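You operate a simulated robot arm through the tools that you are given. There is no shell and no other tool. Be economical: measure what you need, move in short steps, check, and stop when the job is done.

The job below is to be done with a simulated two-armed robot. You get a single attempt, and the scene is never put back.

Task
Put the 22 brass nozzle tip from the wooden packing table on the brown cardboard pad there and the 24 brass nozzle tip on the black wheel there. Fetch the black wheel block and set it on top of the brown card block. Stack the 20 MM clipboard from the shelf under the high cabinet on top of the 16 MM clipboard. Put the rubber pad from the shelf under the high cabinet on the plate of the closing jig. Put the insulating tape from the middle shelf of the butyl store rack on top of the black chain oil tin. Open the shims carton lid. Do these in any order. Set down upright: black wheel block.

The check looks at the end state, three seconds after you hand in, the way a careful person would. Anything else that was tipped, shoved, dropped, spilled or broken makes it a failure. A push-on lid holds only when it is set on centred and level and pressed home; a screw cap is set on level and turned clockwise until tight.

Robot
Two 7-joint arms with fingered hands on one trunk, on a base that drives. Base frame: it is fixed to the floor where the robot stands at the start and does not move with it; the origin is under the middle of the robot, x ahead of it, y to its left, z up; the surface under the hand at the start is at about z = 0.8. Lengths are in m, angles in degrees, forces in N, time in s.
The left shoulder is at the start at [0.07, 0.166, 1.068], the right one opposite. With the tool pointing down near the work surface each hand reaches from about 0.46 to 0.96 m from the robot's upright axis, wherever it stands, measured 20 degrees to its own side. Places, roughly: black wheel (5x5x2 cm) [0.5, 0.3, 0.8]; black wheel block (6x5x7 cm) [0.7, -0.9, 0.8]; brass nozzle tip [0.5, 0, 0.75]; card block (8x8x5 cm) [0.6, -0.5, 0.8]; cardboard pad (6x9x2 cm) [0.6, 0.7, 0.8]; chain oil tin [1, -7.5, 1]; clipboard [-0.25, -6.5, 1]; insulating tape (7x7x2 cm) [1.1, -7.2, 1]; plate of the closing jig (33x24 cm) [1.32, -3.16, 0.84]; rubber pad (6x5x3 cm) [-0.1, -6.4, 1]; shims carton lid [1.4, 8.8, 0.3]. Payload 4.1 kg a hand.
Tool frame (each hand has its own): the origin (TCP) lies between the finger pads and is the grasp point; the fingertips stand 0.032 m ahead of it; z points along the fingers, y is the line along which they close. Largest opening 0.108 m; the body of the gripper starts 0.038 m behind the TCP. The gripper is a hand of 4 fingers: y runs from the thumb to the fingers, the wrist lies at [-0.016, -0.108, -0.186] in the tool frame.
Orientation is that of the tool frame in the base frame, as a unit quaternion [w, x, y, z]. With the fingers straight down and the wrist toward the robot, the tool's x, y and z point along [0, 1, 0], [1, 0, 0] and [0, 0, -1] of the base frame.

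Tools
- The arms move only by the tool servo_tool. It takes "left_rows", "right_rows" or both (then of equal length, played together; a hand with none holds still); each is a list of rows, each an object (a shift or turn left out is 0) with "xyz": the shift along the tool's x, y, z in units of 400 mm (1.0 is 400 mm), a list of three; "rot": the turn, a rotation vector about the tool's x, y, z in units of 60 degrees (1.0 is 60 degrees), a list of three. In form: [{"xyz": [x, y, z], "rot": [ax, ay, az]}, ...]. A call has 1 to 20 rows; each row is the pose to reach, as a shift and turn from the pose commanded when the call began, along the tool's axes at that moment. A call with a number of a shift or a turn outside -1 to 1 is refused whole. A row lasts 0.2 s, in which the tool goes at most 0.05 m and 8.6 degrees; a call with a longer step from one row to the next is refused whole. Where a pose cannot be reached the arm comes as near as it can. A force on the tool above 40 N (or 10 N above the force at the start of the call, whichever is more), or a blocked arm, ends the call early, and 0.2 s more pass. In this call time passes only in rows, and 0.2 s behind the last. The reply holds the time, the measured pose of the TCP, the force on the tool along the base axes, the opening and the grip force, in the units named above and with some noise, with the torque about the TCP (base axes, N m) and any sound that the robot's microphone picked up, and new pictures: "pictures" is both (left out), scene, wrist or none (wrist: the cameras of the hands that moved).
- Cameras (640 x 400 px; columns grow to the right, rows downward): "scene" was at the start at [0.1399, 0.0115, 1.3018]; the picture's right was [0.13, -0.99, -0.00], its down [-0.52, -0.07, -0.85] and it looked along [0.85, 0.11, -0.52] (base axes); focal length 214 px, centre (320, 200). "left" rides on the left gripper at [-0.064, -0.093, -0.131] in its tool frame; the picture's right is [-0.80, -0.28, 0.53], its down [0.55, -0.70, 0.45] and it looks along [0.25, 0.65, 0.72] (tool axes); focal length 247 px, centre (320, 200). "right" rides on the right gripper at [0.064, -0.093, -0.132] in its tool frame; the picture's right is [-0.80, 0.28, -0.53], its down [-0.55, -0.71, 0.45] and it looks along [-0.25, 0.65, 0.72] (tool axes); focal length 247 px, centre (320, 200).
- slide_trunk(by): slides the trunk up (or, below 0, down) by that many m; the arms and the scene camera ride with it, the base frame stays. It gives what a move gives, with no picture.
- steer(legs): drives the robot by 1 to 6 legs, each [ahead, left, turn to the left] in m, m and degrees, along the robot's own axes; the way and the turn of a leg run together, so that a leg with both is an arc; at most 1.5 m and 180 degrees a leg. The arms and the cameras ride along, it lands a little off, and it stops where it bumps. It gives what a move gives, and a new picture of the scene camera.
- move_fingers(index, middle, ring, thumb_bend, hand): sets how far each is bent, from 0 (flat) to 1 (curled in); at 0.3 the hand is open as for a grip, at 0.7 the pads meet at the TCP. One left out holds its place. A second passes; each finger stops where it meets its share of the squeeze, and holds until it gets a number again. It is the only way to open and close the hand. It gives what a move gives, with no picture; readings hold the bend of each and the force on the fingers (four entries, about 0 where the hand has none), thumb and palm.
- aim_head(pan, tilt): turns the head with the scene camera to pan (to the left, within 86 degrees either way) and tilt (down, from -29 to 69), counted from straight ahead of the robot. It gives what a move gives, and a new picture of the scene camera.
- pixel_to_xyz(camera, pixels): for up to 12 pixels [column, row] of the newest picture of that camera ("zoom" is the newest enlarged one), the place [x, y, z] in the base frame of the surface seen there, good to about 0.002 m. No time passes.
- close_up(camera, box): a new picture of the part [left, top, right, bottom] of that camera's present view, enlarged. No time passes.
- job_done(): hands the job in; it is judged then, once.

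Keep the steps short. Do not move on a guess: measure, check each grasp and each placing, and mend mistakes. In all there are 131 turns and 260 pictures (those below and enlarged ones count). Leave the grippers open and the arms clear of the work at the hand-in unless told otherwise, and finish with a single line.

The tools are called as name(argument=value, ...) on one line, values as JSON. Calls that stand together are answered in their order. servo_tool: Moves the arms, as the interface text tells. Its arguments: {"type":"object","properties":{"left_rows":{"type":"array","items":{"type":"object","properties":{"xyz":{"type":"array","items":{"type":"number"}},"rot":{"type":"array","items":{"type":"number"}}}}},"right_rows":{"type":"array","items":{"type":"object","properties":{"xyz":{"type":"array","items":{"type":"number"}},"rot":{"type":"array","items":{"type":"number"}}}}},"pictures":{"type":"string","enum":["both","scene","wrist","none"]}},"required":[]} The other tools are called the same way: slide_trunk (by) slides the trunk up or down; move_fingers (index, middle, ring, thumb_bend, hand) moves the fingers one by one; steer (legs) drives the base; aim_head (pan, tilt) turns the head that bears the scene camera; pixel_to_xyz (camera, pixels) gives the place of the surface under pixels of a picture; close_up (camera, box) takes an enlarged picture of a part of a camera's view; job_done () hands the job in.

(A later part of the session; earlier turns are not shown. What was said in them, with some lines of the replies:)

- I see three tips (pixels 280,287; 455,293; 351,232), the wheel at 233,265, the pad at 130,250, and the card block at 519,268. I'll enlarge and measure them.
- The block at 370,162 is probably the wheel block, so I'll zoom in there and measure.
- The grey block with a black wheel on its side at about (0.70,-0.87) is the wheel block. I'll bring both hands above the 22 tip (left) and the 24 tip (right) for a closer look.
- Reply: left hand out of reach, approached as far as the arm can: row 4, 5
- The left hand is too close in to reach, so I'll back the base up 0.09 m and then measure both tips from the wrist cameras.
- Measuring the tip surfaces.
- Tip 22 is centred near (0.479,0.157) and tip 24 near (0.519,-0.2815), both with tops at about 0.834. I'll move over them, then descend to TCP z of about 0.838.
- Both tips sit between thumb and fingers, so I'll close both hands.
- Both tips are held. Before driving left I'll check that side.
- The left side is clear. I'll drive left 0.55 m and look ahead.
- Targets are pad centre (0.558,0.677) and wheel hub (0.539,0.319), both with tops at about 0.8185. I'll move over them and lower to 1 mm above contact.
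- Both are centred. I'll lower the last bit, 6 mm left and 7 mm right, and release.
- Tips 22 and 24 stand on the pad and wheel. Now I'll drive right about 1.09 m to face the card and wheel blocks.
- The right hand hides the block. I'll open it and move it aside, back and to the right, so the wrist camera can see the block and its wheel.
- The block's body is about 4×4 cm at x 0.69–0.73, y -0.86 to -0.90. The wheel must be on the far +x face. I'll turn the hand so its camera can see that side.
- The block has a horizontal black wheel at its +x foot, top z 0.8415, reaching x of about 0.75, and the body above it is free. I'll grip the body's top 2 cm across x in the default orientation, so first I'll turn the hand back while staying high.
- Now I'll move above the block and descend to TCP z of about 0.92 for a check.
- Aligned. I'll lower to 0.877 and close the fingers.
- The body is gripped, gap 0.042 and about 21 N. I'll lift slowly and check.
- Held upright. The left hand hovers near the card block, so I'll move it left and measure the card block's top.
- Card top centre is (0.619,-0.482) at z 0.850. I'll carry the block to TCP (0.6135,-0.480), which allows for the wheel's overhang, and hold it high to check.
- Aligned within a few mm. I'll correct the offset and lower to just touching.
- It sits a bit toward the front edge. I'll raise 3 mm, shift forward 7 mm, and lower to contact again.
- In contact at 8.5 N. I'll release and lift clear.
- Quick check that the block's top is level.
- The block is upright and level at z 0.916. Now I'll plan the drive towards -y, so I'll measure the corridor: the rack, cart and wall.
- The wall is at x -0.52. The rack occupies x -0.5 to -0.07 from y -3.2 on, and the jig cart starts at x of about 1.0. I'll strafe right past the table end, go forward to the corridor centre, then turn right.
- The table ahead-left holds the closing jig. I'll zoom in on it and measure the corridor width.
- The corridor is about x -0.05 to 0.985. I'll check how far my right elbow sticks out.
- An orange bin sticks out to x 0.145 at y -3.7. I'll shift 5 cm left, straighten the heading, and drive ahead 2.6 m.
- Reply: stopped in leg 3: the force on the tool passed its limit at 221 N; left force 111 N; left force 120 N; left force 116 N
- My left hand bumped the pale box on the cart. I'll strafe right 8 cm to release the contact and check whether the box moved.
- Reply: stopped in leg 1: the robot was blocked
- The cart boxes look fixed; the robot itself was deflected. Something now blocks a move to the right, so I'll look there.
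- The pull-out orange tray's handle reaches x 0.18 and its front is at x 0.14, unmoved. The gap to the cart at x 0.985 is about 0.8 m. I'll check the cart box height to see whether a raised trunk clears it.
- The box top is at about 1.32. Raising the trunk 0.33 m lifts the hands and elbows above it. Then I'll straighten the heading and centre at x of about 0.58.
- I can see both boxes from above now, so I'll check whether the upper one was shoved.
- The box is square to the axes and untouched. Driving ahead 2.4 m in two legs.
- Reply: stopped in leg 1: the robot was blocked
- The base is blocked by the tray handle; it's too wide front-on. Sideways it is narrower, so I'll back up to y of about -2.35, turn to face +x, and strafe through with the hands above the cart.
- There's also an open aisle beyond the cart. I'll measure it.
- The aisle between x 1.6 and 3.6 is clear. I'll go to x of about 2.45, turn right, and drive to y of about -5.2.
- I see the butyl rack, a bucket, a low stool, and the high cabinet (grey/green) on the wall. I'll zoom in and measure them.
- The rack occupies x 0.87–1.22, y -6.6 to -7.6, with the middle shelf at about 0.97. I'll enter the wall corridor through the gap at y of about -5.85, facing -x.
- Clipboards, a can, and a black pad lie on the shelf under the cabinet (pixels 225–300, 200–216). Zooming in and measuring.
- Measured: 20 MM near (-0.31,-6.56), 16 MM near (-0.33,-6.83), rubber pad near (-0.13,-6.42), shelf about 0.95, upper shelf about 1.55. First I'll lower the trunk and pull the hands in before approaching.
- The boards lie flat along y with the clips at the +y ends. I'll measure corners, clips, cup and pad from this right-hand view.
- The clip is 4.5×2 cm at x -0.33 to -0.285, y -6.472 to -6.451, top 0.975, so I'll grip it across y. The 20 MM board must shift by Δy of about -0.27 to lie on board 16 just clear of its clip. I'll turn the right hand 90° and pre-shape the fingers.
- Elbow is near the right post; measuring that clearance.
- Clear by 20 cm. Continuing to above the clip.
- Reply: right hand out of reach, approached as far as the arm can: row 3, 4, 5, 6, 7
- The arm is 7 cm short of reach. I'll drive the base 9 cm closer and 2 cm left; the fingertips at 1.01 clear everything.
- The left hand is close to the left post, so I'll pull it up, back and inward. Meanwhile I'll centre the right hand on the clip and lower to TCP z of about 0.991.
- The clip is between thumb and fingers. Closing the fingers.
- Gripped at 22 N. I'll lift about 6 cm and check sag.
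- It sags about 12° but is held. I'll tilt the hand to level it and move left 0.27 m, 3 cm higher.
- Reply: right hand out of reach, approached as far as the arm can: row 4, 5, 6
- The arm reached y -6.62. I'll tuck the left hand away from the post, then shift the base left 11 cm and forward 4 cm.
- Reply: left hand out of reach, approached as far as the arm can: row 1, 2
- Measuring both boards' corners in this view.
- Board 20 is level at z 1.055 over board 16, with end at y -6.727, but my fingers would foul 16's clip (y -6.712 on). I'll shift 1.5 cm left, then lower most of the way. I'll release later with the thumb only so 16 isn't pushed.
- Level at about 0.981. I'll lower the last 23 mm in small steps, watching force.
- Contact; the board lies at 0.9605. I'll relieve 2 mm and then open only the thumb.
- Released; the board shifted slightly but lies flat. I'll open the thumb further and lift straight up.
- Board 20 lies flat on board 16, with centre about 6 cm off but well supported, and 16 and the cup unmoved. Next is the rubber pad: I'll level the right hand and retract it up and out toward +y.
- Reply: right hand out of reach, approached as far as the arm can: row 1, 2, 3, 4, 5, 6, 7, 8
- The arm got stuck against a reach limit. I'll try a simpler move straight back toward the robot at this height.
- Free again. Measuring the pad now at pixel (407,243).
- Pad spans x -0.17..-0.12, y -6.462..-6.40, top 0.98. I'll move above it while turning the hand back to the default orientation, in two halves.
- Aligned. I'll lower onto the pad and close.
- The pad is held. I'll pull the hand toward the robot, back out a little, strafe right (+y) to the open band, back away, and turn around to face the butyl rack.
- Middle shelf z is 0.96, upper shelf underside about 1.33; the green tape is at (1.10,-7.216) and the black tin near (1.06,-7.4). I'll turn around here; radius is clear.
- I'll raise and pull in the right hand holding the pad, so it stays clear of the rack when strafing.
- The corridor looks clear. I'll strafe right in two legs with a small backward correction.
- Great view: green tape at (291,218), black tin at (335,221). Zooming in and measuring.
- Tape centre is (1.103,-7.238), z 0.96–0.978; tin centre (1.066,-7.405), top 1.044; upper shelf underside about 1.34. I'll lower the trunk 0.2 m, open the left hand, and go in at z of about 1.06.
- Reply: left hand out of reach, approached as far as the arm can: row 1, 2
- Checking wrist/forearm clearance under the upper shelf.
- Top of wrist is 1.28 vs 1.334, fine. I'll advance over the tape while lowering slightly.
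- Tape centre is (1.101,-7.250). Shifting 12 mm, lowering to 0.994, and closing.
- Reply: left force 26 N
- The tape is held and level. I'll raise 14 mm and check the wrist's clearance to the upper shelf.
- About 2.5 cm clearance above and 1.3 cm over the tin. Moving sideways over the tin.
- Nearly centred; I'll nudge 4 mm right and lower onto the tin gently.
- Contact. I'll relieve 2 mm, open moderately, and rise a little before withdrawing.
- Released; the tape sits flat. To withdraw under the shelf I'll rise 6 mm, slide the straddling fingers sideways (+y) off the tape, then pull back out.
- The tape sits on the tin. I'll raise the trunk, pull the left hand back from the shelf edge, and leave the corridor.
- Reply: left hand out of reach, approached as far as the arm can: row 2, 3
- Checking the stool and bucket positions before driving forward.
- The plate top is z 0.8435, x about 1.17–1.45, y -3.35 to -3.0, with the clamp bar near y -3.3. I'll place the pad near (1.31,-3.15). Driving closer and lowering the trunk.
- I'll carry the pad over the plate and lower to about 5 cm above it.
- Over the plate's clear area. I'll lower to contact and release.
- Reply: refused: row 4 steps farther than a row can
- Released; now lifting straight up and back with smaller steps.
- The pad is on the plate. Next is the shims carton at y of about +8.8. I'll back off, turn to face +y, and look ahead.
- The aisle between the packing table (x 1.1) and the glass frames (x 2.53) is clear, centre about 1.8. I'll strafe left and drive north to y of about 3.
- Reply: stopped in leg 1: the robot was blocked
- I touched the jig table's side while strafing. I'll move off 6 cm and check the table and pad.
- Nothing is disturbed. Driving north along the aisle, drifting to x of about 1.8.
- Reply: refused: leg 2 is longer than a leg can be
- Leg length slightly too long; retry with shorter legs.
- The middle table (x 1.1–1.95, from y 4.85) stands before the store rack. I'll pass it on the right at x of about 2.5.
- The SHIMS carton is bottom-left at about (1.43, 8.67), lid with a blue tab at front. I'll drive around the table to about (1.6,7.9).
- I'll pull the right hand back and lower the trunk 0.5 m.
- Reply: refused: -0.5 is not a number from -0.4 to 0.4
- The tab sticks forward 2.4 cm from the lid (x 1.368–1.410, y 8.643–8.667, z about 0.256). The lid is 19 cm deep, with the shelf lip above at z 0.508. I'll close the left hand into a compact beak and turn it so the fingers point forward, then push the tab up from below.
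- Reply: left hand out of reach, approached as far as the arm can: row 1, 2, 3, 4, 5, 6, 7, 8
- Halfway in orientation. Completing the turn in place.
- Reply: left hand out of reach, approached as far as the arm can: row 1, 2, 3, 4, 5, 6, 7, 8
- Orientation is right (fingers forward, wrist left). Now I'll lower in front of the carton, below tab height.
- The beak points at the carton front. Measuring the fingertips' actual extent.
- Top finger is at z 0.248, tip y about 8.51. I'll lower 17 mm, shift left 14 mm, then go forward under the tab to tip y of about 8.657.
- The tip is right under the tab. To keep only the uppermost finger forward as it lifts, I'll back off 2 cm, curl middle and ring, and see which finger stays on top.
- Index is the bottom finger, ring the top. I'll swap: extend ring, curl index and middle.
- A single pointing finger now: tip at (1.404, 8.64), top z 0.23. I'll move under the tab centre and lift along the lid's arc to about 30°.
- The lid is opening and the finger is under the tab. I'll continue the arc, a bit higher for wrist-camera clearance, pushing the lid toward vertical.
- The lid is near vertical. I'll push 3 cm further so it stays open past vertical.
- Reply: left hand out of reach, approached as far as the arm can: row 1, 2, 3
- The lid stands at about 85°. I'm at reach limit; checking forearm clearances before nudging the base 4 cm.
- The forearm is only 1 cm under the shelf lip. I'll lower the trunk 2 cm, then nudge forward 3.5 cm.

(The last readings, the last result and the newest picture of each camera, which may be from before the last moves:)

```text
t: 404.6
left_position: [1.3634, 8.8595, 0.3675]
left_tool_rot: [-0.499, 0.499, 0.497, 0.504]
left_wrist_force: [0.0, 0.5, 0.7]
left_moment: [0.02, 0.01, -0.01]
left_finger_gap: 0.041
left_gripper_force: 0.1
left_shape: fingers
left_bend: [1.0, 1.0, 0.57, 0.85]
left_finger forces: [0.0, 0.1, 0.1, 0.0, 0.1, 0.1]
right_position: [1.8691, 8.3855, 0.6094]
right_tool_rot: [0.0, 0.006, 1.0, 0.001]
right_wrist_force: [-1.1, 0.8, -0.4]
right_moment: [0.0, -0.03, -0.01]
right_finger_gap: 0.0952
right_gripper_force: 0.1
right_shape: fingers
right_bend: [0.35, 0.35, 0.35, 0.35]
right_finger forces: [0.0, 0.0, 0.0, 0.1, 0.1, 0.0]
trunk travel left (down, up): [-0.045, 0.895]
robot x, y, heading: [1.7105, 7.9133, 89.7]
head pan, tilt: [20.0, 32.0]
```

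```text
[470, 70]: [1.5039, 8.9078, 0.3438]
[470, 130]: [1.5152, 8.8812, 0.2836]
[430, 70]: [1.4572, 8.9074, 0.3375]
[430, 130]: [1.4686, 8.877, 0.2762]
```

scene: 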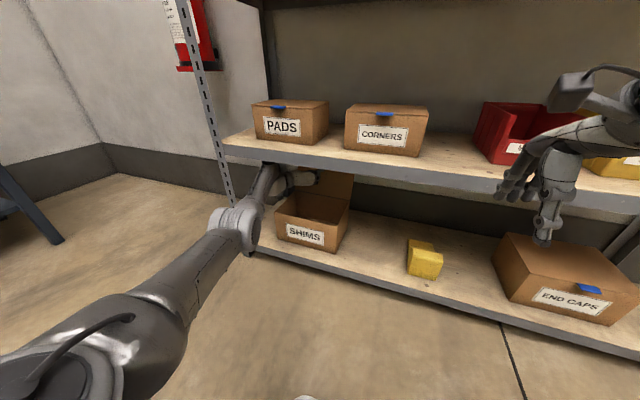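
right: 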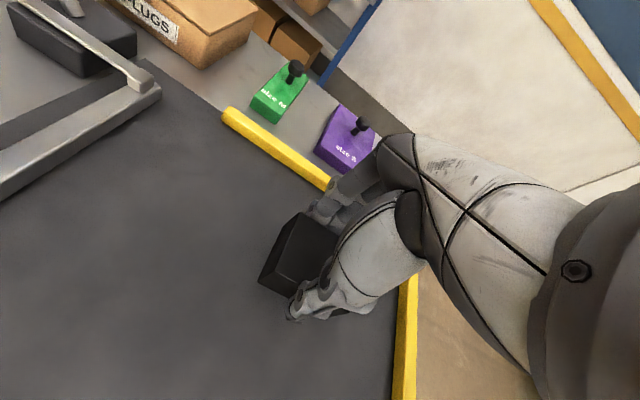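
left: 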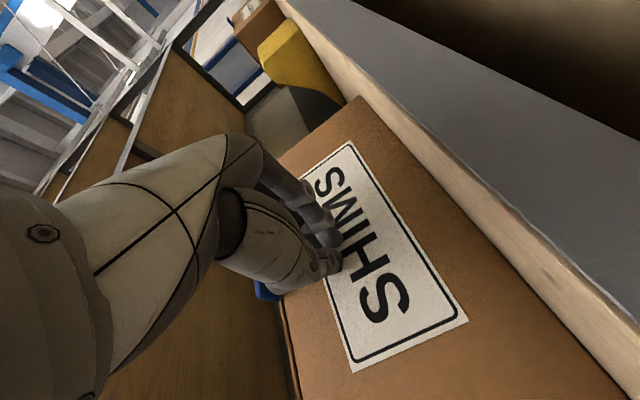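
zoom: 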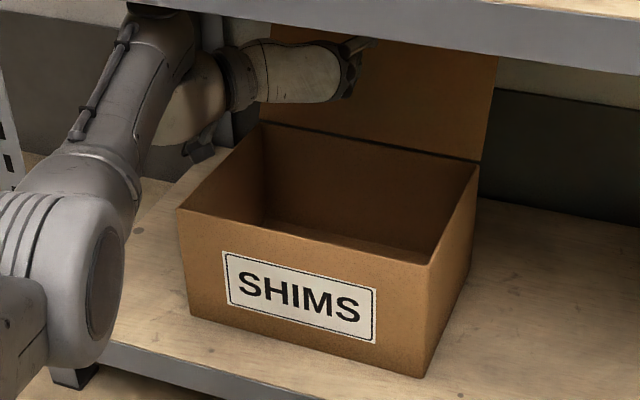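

The lid is past vertical, at about 115°. I'll retract the hand straight back out and see if the lid stays.

servo_tool(left_rows=[{"xyz": [0, 0, -0.1]}, {"xyz": [0, 0, -0.2]}, {"xyz": [0, 0, -0.3]}, {"xyz": [0, 0, -0.4]}, {"xyz": [0, 0, -0.5]}, {"xyz": [0, 0, -0.6]}, {"xyz": [0, 0, -0.7]}, {"xyz": [0, 0, -0.8]}, {"xyz": [0, 0, -0.88]}], pictures="scene")

close_up(camera="scene", box=[240, 150, 400, 260])

pixel_to_xyz(camera="zoom", pixels=[[300, 110], [400, 90], [400, 150], [250, 240], [180, 230]])

```text
t: 406.6
left_position: [1.3604, 8.5077, 0.3613]
left_tool_rot: [-0.499, 0.499, 0.498, 0.505]
left_wrist_force: [-0.2, -0.2, -0.1]
left_moment: [0.01, -0.01, 0.02]
left_finger_gap: 0.0409
left_gripper_force: 0.0
left_shape: fingers
left_bend: [1.0, 1.0, 0.57, 0.85]
left_finger forces: [0.0, 0.1, 0.0, 0.1, 0.0, 0.0]
right_position: [1.8689, 8.3849, 0.6108]
right_tool_rot: [0.001, 0.006, 1.0, 0.001]
right_wrist_force: [0.5, -0.7, -0.2]
right_moment: [0.01, -0.02, 0.05]
right_finger_gap: 0.0954
right_gripper_force: 0.0
right_shape: fingers
right_bend: [0.35, 0.35, 0.35, 0.35]
right_finger forces: [0.0, 0.0, 0.0, 0.0, 0.1, 0.0]
trunk travel left (down, up): [-0.045, 0.895]
robot x, y, heading: [1.7089, 7.9153, 89.6]
head pan, tilt: [20.0, 32.0]
```

scene: 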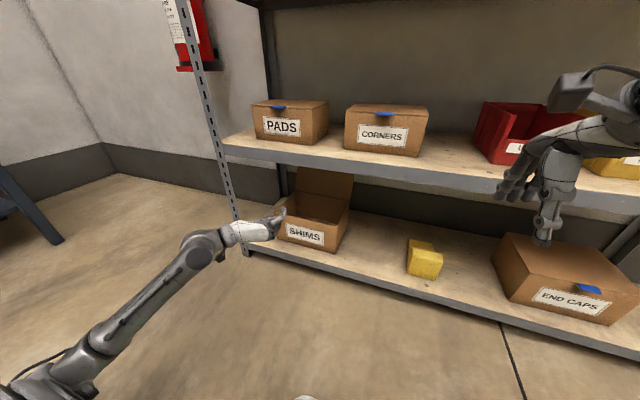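

```text
3.64 times, centred on (320, 205) of scene
```

zoom: 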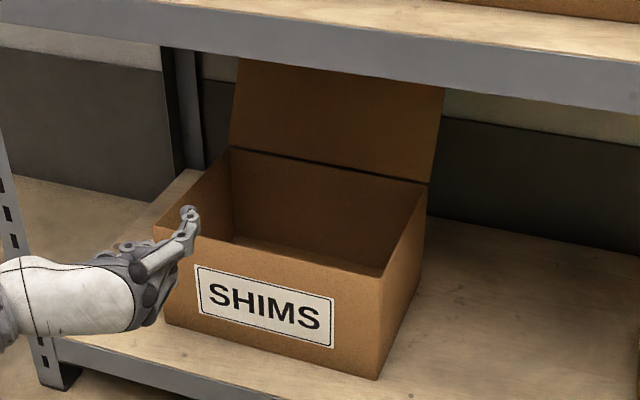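

```text
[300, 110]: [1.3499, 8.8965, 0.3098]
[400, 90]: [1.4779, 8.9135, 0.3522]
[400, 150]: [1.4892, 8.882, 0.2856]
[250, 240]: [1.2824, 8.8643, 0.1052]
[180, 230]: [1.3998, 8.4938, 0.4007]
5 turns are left
```

The lid stays open and the carton hasn't moved. I'll back off 15 cm, then open the left hand clear of everything.

steer(legs=[[-0.15, 0, 0]])

move_fingers(hand="left", index=0.3, middle=0.3, ring=0.3, thumb_bend=0.3)

move_fingers(hand="right", index=0.3, middle=0.3, ring=0.3, thumb_bend=0.3)

close_up(camera="scene", box=[220, 130, 420, 270])

```text
t: 408.0
left_position: [1.3596, 8.3581, 0.3641]
left_tool_rot: [-0.5, 0.498, 0.498, 0.504]
left_wrist_force: [0.2, -0.2, -0.3]
left_moment: [0.0, 0.02, 0.02]
left_finger_gap: 0.0409
left_gripper_force: 0.1
left_shape: fingers
left_bend: [1.0, 1.0, 0.57, 0.85]
left_finger forces: [0.0, 0.2, 0.0, 0.0, 0.1, 0.0]
right_position: [1.8673, 8.2353, 0.6108]
right_tool_rot: [0.001, 0.007, 1.0, 0.001]
right_wrist_force: [0.3, 0.1, 0.4]
right_moment: [0.03, -0.05, 0.03]
right_finger_gap: 0.0953
right_gripper_force: 0.2
right_shape: fingers
right_bend: [0.35, 0.35, 0.35, 0.35]
right_finger forces: [0.0, 0.0, 0.0, 0.0, 0.0, 0.1]
trunk travel left (down, up): [-0.045, 0.895]
robot x, y, heading: [1.7078, 7.7626, 89.9]
head pan, tilt: [20.0, 32.0]
```

scene: 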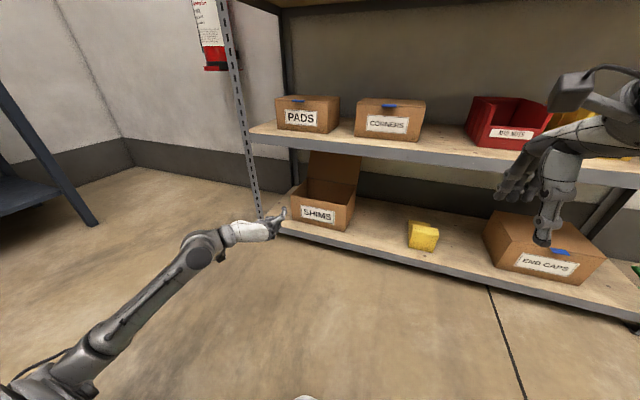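

```text
t: 409.0
left_position: [1.3577, 8.3576, 0.363]
left_tool_rot: [-0.499, 0.499, 0.497, 0.504]
left_wrist_force: [-0.4, -0.1, 0.1]
left_moment: [-0.01, -0.01, 0.03]
left_finger_gap: 0.1082
left_gripper_force: 0.2
left_shape: fingers
left_bend: [0.3, 0.3, 0.3, 0.3]
left_finger forces: [0.0, 0.1, 0.1, 0.0, 0.0, 0.0]
right_position: [1.8681, 8.2363, 0.6108]
right_tool_rot: [0.001, 0.006, 1.0, 0.001]
right_wrist_force: [0.8, 1.0, -0.7]
right_moment: [0.04, 0.05, 0.01]
right_finger_gap: 0.0955
right_gripper_force: 0.1
right_shape: fingers
right_bend: [0.35, 0.35, 0.35, 0.35]
right_finger forces: [0.0, 0.0, 0.0, 0.0, 0.0, 0.1]
trunk travel left (down, up): [-0.045, 0.895]
robot x, y, heading: [1.7103, 7.7625, 89.6]
head pan, tilt: [20.0, 32.0]
```

```text
t: 410.0
left_position: [1.3585, 8.3577, 0.3635]
left_tool_rot: [-0.499, 0.499, 0.498, 0.504]
left_wrist_force: [0.0, -0.2, 0.0]
left_moment: [0.0, 0.01, -0.04]
left_finger_gap: 0.1082
left_gripper_force: 0.0
left_shape: fingers
left_bend: [0.3, 0.3, 0.3, 0.3]
left_finger forces: [0.0, 0.0, 0.1, 0.1, 0.0, 0.0]
right_position: [1.8684, 8.2352, 0.6116]
right_tool_rot: [0.002, 0.006, 1.0, 0.001]
right_wrist_force: [1.0, -0.6, 0.2]
right_moment: [0.01, 0.03, 0.02]
right_finger_gap: 0.108
right_gripper_force: 0.1
right_shape: fingers
right_bend: [0.3, 0.3, 0.3, 0.3]
right_finger forces: [0.1, 0.0, 0.0, 0.0, 0.0, 0.0]
trunk travel left (down, up): [-0.045, 0.895]
robot x, y, heading: [1.7089, 7.7611, 89.9]
head pan, tilt: [20.0, 32.0]
```

```text
2.86 times, centred on (320, 200) of scene
4 turns are left
```

zoom: 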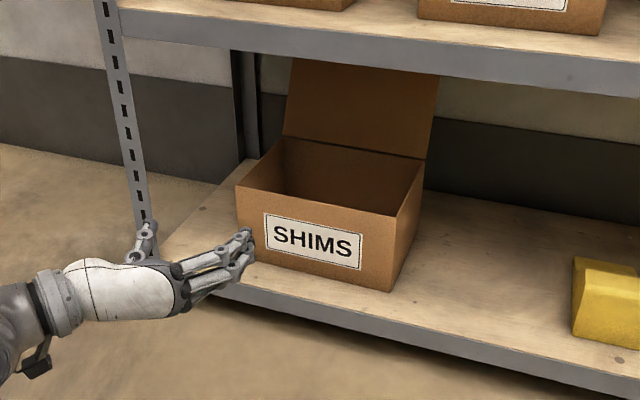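

The lid stays open, the hands are open and clear, and every task is in place, so I'm handing in.

job_done()

```text
The job is handed in.
```

All six tasks were placed and handed in; the 20 MM clipboard lies flat on the 16 MM one but about 6 cm off centre, and while driving I bumped a box on the jig cart, the orange tray's handle and the jig table, with nothing visibly moved or tipped afterwards.
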